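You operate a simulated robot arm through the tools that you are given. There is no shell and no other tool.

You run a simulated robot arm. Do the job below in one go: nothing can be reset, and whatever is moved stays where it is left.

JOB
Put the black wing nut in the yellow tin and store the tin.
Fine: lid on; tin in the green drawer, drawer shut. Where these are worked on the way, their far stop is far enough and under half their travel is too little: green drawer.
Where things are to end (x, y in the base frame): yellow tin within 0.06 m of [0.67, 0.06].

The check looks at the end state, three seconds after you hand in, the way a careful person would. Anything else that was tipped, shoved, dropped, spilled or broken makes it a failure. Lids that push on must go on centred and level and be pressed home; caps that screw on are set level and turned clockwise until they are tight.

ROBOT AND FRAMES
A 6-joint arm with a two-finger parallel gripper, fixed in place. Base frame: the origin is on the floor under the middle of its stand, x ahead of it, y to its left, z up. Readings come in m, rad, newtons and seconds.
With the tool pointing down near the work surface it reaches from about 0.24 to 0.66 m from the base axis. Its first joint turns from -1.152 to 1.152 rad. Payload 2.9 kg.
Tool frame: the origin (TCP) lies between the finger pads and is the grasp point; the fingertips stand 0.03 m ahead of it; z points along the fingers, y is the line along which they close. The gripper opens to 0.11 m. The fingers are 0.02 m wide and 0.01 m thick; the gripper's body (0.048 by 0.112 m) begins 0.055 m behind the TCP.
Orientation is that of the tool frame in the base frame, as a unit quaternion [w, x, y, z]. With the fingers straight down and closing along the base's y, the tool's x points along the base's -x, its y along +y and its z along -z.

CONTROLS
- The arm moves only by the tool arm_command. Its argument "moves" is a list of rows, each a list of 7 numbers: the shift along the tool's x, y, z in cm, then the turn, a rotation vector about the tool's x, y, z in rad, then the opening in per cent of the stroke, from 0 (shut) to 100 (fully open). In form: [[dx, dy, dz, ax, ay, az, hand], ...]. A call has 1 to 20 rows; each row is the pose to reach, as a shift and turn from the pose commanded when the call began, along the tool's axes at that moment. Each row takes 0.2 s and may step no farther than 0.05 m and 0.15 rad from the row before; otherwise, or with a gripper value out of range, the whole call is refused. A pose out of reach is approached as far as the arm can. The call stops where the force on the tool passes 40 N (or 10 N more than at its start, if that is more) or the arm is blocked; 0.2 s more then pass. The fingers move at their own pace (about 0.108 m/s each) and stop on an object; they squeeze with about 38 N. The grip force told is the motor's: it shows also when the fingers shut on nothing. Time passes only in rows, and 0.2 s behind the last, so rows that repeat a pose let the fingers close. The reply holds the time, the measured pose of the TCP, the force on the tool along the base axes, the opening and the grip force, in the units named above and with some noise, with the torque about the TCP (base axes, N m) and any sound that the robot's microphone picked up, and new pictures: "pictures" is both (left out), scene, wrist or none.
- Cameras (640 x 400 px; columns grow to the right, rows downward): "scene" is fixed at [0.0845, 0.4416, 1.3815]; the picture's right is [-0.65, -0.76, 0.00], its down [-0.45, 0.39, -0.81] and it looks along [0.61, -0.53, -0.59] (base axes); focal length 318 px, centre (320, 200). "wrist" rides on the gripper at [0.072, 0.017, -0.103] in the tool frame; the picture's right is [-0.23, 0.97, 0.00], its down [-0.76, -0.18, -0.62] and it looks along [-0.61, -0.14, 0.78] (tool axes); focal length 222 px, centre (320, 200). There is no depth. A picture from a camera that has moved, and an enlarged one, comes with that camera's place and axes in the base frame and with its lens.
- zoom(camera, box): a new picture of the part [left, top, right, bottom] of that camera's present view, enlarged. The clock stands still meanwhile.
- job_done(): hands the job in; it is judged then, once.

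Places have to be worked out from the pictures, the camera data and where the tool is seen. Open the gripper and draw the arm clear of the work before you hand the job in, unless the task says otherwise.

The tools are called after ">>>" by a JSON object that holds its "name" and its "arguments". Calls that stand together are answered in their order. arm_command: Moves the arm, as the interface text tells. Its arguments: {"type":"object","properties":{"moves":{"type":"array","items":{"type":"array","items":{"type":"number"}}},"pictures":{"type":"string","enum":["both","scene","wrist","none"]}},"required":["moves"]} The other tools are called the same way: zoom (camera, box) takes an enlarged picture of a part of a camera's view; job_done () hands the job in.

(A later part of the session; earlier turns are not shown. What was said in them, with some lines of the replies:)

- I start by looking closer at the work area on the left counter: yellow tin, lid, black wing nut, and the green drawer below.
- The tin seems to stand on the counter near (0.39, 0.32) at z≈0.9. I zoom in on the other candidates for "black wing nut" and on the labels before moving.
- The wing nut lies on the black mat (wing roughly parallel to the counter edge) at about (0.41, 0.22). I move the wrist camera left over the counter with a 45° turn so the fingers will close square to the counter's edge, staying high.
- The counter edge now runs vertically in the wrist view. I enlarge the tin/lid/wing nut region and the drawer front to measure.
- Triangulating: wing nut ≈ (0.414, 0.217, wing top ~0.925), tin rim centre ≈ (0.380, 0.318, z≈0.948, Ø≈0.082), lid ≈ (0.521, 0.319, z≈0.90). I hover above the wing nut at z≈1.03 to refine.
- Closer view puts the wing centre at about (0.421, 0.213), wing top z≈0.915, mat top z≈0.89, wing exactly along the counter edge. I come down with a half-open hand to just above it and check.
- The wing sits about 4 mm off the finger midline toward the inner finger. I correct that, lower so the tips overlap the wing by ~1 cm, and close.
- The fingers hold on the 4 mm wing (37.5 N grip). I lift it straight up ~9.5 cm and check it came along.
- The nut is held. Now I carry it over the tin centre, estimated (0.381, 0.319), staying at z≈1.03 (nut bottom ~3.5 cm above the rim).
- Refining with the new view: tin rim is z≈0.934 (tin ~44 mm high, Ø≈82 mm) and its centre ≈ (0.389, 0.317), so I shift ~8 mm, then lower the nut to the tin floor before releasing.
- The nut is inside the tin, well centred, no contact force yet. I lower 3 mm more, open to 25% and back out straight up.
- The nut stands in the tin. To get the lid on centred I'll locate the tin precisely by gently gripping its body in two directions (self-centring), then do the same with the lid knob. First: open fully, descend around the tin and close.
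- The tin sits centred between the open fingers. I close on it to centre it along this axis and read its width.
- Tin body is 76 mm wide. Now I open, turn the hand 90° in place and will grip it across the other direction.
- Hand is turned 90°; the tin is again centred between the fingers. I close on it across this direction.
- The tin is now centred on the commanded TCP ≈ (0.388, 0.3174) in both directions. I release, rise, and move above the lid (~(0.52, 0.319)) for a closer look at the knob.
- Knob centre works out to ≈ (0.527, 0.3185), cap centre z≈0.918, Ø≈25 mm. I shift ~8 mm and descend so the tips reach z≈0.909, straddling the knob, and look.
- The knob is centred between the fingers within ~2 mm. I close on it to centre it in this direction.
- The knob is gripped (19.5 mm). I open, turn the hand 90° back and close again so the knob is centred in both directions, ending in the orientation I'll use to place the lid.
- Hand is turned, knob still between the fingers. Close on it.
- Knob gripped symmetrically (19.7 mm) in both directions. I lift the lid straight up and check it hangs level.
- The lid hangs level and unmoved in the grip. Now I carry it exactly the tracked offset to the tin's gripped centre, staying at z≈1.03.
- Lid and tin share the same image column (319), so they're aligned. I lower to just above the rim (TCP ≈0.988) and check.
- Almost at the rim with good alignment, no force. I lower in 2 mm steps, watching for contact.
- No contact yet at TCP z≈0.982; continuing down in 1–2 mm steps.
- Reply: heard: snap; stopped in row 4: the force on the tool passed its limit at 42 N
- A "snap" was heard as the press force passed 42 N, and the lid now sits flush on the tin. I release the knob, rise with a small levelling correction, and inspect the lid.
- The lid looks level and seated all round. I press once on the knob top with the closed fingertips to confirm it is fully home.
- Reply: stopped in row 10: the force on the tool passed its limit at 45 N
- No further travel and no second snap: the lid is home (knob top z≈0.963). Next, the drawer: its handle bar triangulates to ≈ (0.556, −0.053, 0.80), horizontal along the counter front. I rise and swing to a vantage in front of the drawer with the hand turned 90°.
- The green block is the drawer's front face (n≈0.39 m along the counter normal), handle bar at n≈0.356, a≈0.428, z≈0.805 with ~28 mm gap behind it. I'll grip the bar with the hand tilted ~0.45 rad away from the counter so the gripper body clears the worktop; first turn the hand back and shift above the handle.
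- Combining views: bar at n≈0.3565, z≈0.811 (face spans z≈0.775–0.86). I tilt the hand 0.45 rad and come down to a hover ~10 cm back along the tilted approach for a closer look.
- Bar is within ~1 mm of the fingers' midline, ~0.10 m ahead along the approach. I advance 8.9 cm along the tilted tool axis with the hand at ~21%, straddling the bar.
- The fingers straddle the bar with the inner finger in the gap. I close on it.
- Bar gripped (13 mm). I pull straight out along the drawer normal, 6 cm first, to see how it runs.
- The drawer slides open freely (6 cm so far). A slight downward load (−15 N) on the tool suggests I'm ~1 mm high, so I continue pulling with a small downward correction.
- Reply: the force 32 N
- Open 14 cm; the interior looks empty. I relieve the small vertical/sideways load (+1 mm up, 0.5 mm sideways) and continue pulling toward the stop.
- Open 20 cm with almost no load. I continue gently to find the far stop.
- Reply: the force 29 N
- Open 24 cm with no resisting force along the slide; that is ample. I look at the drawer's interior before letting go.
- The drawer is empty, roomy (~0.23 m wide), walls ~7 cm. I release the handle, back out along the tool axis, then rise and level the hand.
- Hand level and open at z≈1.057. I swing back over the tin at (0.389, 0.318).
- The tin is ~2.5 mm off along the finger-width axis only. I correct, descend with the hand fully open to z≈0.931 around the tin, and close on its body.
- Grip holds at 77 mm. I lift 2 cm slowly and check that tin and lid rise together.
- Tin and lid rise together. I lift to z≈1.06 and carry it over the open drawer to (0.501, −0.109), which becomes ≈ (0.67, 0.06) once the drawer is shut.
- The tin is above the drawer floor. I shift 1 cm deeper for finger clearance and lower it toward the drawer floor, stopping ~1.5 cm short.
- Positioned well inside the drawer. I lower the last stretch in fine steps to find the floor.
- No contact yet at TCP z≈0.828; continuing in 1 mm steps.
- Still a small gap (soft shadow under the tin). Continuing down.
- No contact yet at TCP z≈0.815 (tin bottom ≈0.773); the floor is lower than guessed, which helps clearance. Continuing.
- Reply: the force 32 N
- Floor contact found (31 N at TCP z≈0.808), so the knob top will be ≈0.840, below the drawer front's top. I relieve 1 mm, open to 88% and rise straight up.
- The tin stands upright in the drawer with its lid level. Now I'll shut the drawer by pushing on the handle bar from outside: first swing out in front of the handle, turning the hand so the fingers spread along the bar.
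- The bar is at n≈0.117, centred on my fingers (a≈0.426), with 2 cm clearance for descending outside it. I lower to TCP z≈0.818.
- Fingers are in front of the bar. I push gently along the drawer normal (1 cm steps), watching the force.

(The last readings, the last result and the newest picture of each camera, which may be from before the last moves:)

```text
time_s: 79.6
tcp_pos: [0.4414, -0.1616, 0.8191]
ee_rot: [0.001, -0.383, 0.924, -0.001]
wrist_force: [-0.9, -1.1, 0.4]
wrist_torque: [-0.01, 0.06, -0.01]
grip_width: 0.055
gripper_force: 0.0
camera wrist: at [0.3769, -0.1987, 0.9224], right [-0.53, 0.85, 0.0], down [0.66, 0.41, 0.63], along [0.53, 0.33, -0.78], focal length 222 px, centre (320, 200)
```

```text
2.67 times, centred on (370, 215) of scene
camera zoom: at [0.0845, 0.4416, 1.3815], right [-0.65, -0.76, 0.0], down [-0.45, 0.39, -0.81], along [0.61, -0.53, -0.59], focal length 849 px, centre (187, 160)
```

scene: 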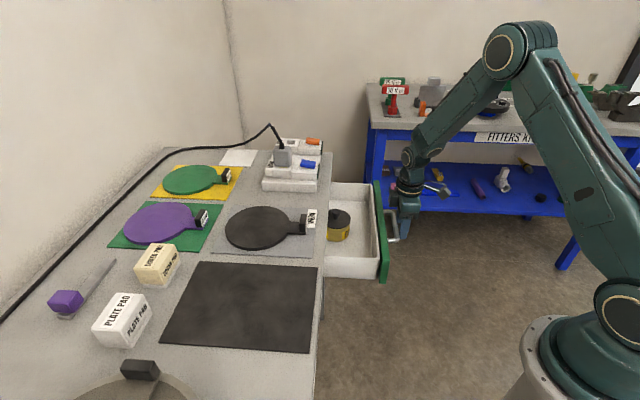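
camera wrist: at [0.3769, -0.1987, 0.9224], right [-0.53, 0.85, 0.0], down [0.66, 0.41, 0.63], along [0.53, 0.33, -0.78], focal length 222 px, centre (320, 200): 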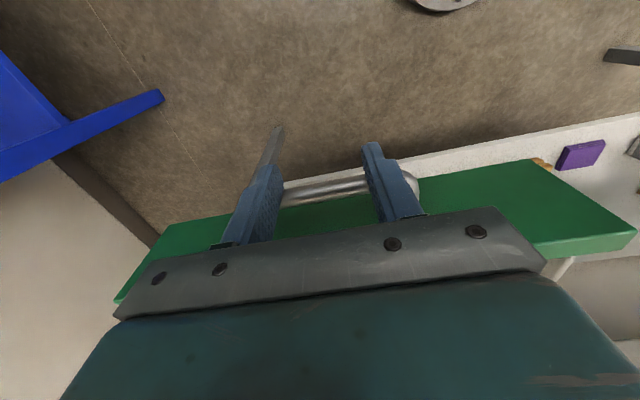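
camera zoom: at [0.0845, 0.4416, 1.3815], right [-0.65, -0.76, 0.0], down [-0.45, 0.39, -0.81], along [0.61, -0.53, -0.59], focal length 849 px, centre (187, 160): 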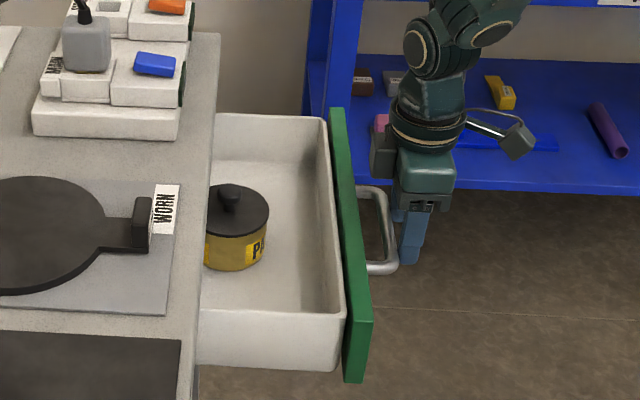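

The drawer slides in smoothly (~1 N) and the tin stays put. The knob is about to pass under the worktop edge, so I push the next 3 cm in small steps and check the force.

>>> {"name": "arm_command", "arguments": {"moves": [[-0.4, 0, 0, 0, 0, 0, 50], [-0.8, 0, 0, 0, 0, 0, 50], [-1.2, 0, 0, 0, 0, 0, 50], [-1.6, 0, 0, 0, 0, 0, 50], [-2, 0, 0, 0, 0, 0, 50], [-2.5, 0, 0, 0, 0, 0, 50], [-3, 0, 0, 0, 0, 0, 50], [-3.5, 0, 0, 0, 0, 0, 50]], "pictures": "scene"}}

>>> {"name": "zoom", "arguments": {"camera": "scene", "box": [290, 140, 450, 290]}}

```text
time_s: 81.4
tcp_pos: [0.4658, -0.1351, 0.8199]
ee_rot: [0.001, -0.382, 0.924, -0.001]
wrist_force: [-0.8, -0.5, 0.4]
wrist_torque: [-0.02, 0.02, 0.04]
grip_width: 0.0548
gripper_force: 0.0
```

scene: 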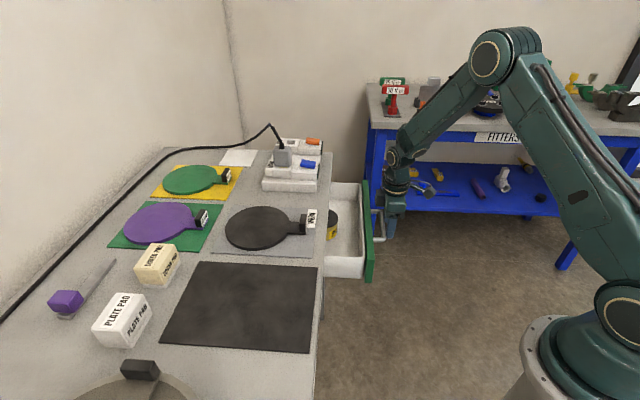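

```text
2.67 times, centred on (370, 215) of scene
camera zoom: at [0.0845, 0.4416, 1.3815], right [-0.65, -0.76, 0.0], down [-0.45, 0.39, -0.81], along [0.61, -0.53, -0.59], focal length 849 px, centre (187, 160)
```

zoom: 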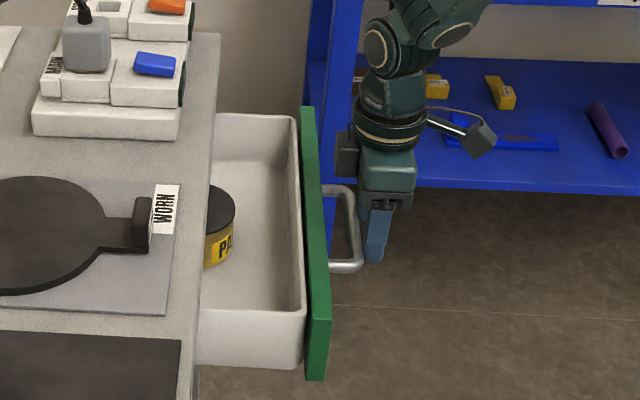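

The knob went under without touching. I continue pushing to near the closed position.

>>> {"name": "arm_command", "arguments": {"moves": [[-0.8, 0, 0, 0, 0, 0, 50], [-1.6, 0, 0, 0, 0, 0, 50], [-2.4, 0, 0, 0, 0, 0, 50], [-3.2, 0, 0, 0, 0, 0, 50], [-4, 0, 0, 0, 0, 0, 50], [-4.8, 0, 0, 0, 0, 0, 50], [-5.6, 0, 0, 0, 0, 0, 50], [-6.4, 0, 0, 0, 0, 0, 50], [-7.2, 0, 0, 0, 0, 0, 50], [-8, 0, 0, 0, 0, 0, 50], [-8.8, 0, 0, 0, 0, 0, 50], [-9.5, 0, 0, 0, 0, 0, 50]], "pictures": "both"}}

>>> {"name": "zoom", "arguments": {"camera": "scene", "box": [290, 140, 450, 290]}}

```text
time_s: 84.0
tcp_pos: [0.5329, -0.0696, 0.8202]
ee_rot: [0.001, -0.382, 0.924, 0.0]
wrist_force: [-1.0, -0.7, 0.3]
wrist_torque: [-0.03, 0.04, 0.06]
grip_width: 0.0548
gripper_force: 0.1
camera wrist: at [0.4685, -0.1079, 0.9225], right [-0.53, 0.85, 0.0], down [0.66, 0.41, 0.62], along [0.53, 0.33, -0.78], focal length 222 px, centre (320, 200)
```

scene: 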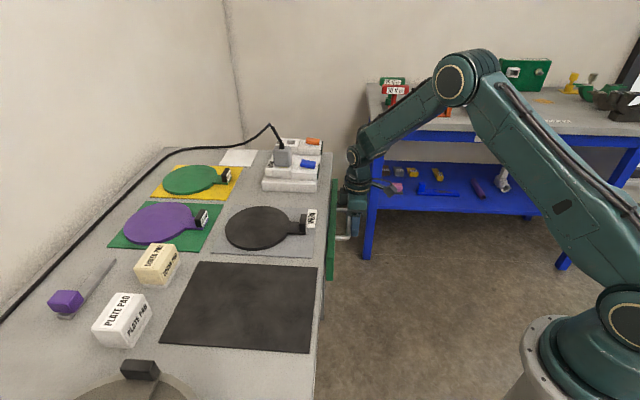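
wrist: 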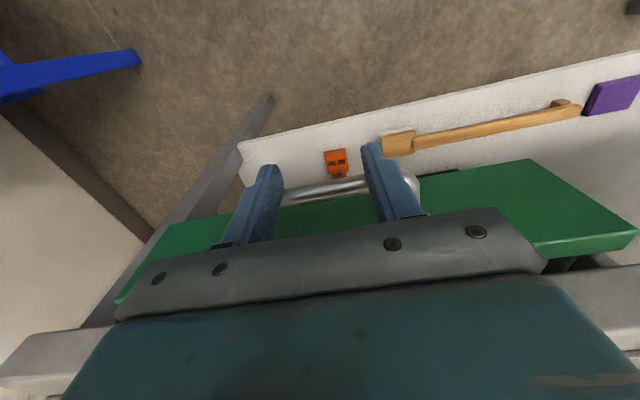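

```text
2.67 times, centred on (370, 215) of scene
camera zoom: at [0.0845, 0.4416, 1.3815], right [-0.65, -0.76, 0.0], down [-0.45, 0.39, -0.81], along [0.61, -0.53, -0.59], focal length 849 px, centre (187, 160)
```

zoom: 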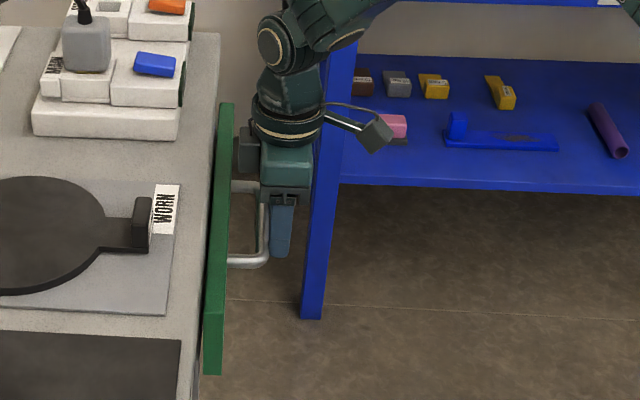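

About 1.3 cm left to closed. I push in 2–3 mm steps until the stop is felt.

>>> {"name": "arm_command", "arguments": {"moves": [[-0.3, 0, 0, 0, 0, 0, 50], [-0.6, 0, 0, 0, 0, 0, 50], [-0.8, 0, 0, 0, 0, 0, 50], [-1.0, 0, 0, 0, 0, 0, 50], [-1.15, 0, 0, 0, 0, 0, 50], [-1.3, 0, 0, 0, 0, 0, 50], [-1.45, 0, 0, 0, 0, 0, 50], [-1.6, 0, 0, 0, 0, 0, 50], [-1.75, 0, 0, 0, 0, 0, 50], [-1.9, 0, 0, 0, 0, 0, 50]], "pictures": "both"}}

>>> {"name": "zoom", "arguments": {"camera": "scene", "box": [290, 140, 450, 290]}}

```text
time_s: 86.2
tcp_pos: [0.5432, -0.0583, 0.8194]
ee_rot: [-0.002, -0.38, 0.925, 0.001]
wrist_force: [-22.8, -21.9, 12.1]
wrist_torque: [-0.19, 0.5, 0.93]
grip_width: 0.0558
gripper_force: 0.9
camera wrist: at [0.48, -0.0966, 0.9229], right [-0.52, 0.85, 0.0], down [0.67, 0.41, 0.62], along [0.53, 0.32, -0.78], focal length 222 px, centre (320, 200)
```

scene: 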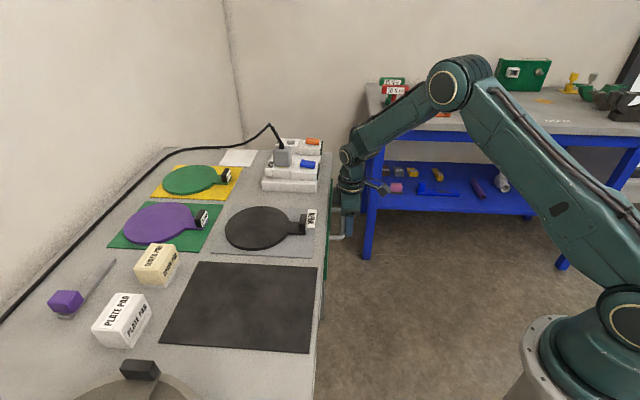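
wrist: 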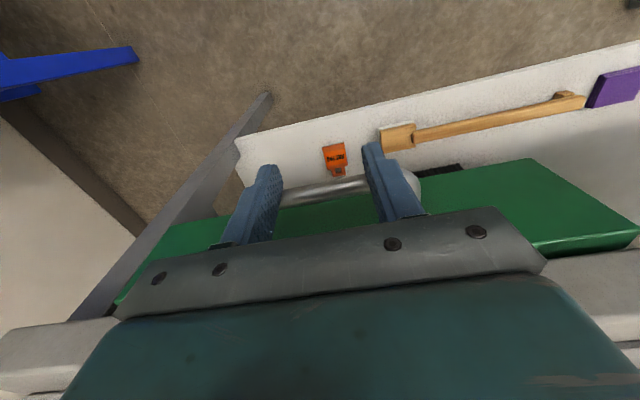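

```text
2.67 times, centred on (370, 215) of scene
camera zoom: at [0.0839, 0.4411, 1.3817], right [-0.65, -0.76, 0.0], down [-0.45, 0.39, -0.81], along [0.61, -0.53, -0.59], focal length 849 px, centre (187, 160)
```

zoom: 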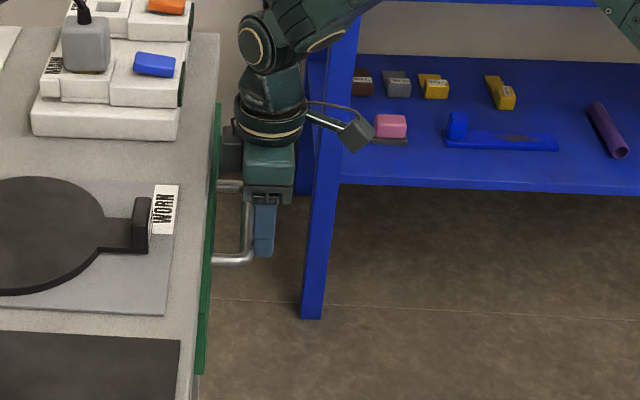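

Closed stop felt (≈32 N along the normal, n≈0.343 as expected). I back off, rise clear, and compare the drawer with its original closed look.

>>> {"name": "arm_command", "arguments": {"moves": [[1, 0, 0, 0, 0, 0, 50], [3, 0, 0, 0, 0, 0, 50], [6, 0, 0, 0, 0, 0, 50], [8, 0, 0, 0, 0, 0, 50], [8, 0, -4, 0, 0, 0, 50], [8, 0, -8, 0, 0, 0, 50], [8, 0, -12, 0, 0, 0, 50], [8, 0, -16, 0, 0, 0, 50], [8, 0, -20, 0, 0, 0, 50], [8, 0, -24, 0, 0, 0, 50], [8, 0, -24, 0, 0, 0, 50]], "pictures": "both"}}

>>> {"name": "zoom", "arguments": {"camera": "scene", "box": [200, 120, 380, 260]}}

>>> {"name": "zoom", "arguments": {"camera": "wrist", "box": [180, 40, 480, 220]}}

```text
time_s: 88.6
tcp_pos: [0.4903, -0.1132, 1.059]
ee_rot: [0.001, -0.381, 0.924, -0.001]
wrist_force: [-0.4, -0.2, -0.5]
wrist_torque: [0.01, 0.0, 0.02]
grip_width: 0.055
gripper_force: 0.0
camera wrist: at [0.4258, -0.1512, 1.1625], right [-0.53, 0.85, 0.0], down [0.66, 0.41, 0.62], along [0.53, 0.33, -0.78], focal length 222 px, centre (320, 200)
```

scene: 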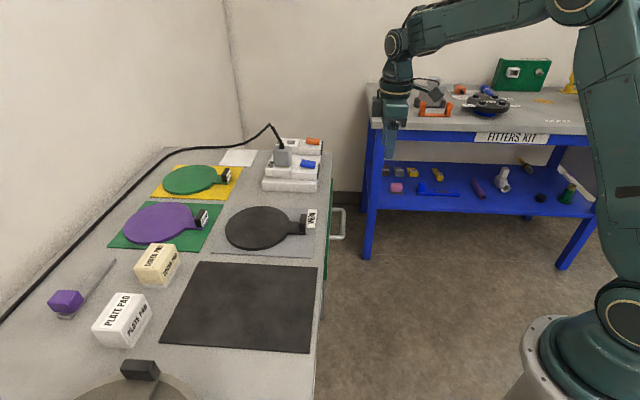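
wrist: 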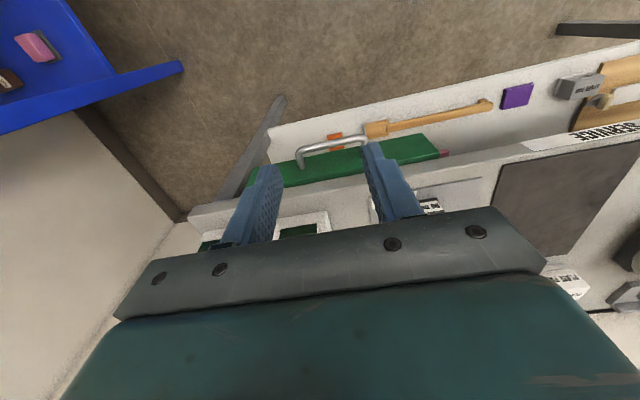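

```text
2.86 times, centred on (290, 190) of scene
camera zoom: at [0.0845, 0.4416, 1.3815], right [-0.65, -0.76, 0.0], down [-0.45, 0.39, -0.81], along [0.61, -0.53, -0.59], focal length 910 px, centre (406, 229)
```

zoom: 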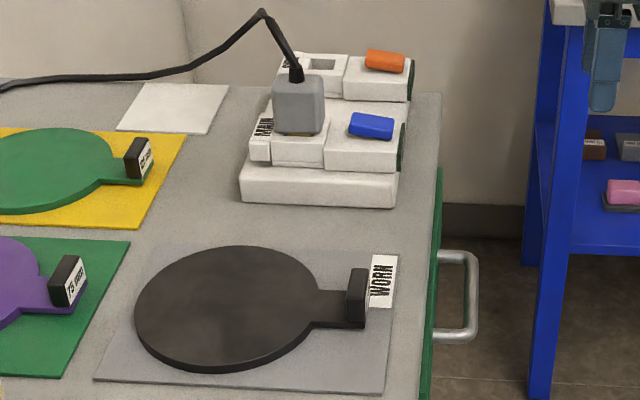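

```text
2.13 times, centred on (330, 130) of wrist
camera zoom: at [0.4258, -0.1512, 1.1625], right [-0.53, 0.85, 0.0], down [0.66, 0.41, 0.62], along [0.53, 0.33, -0.78], focal length 474 px, centre (299, 349)
```

zoom: 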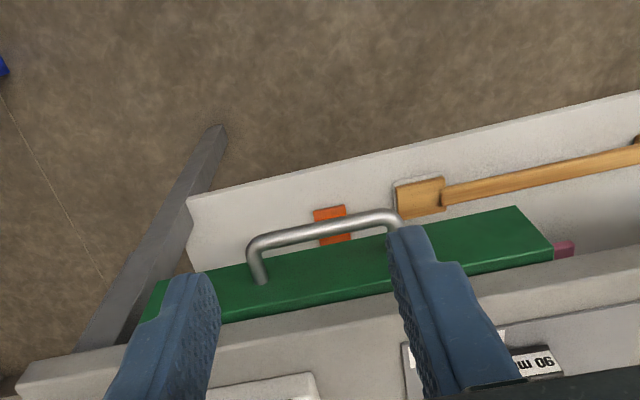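

The drawer matches its original closed appearance, everything else is undisturbed, and the tin inside should be at ≈ (0.68, 0.066). I open the hand fully and draw the arm further up and away.

>>> {"name": "arm_command", "arguments": {"moves": [[1.5, 0, -3, 0, 0, 0, 100], [3, 0, -6, 0, 0, 0, 100], [5, 0, -9, 0, 0, 0, 100], [7, 0, -10, 0, 0, 0, 100], [7, 0, -10, 0, 0, 0, 100]], "pictures": "both"}}

>>> {"name": "zoom", "arguments": {"camera": "scene", "box": [0, 120, 360, 400]}}

```text
time_s: 89.8
tcp_pos: [0.4405, -0.1625, 1.1592]
ee_rot: [0.001, -0.382, 0.924, -0.001]
wrist_force: [0.3, -0.3, 0.2]
wrist_torque: [-0.02, -0.02, -0.02]
grip_width: 0.11
gripper_force: 0.0
camera wrist: at [0.3761, -0.2016, 1.2623], right [-0.53, 0.85, 0.0], down [0.66, 0.41, 0.62], along [0.53, 0.33, -0.78], focal length 222 px, centre (320, 200)
```

scene: 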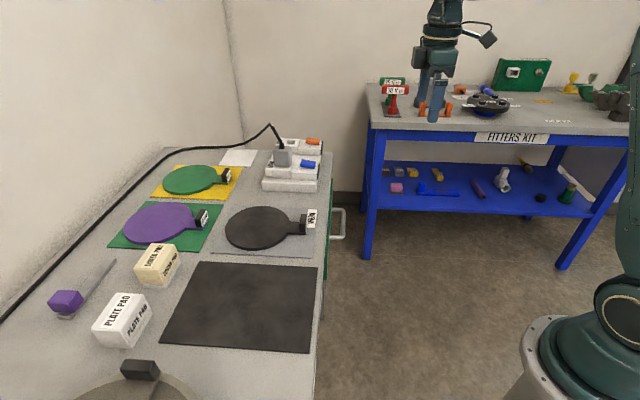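
wrist: 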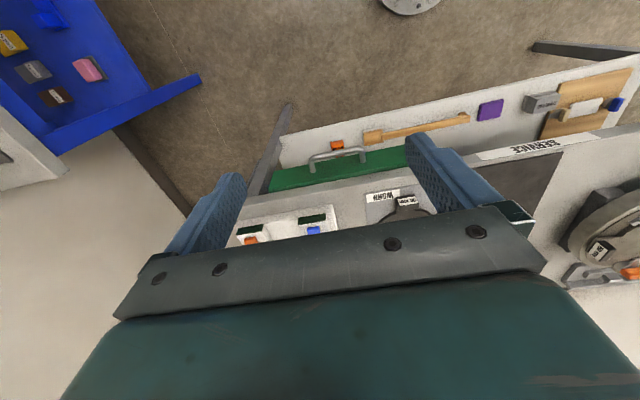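

```text
1.43 times, centred on (180, 260) of scene
camera zoom: at [0.0845, 0.4416, 1.3815], right [-0.65, -0.76, 0.0], down [-0.45, 0.39, -0.81], along [0.61, -0.53, -0.59], focal length 455 px, centre (520, 114)
```

zoom: 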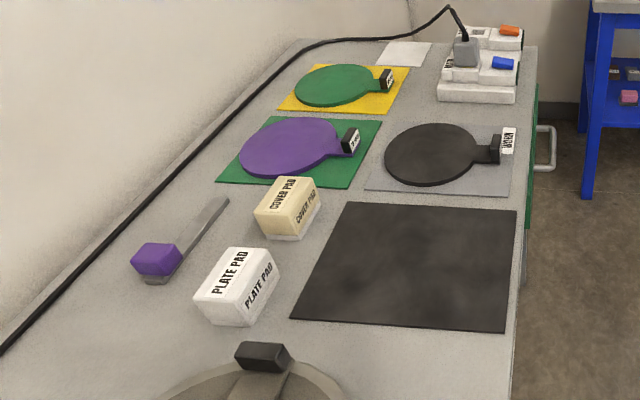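

The nut is in the tin, the lid is snapped on, and the tin is in the shut drawer. Nothing else on the counter has moved, the gripper is open and the arm is clear, so I hand the job in.

>>> {"name": "job_done", "arguments": {}}

```text
The job is handed in.
```

The black wing nut is in the yellow tin, and the lid is on. The tin is in the green drawer, which is shut.

- **Lid:** it went on centred and level with an audible snap. A second press on the knob gave no further travel.
- **Drawer:** I pulled it open about 24 cm without reaching the far stop, and set the tin upright on its floor. I then pushed the drawer in until the closed stop was felt. In the scene view it looks the same as it did before I opened it.
- **Tin position:** I estimate about (0.68, 0.066), roughly 1 cm from the target. I worked this out from where I released the tin and how far the drawer moved, since it can't be seen with the drawer shut.
- **Everything else:** the last pictures show nothing else disturbed. The gripper is open and the arm is clear of the work.
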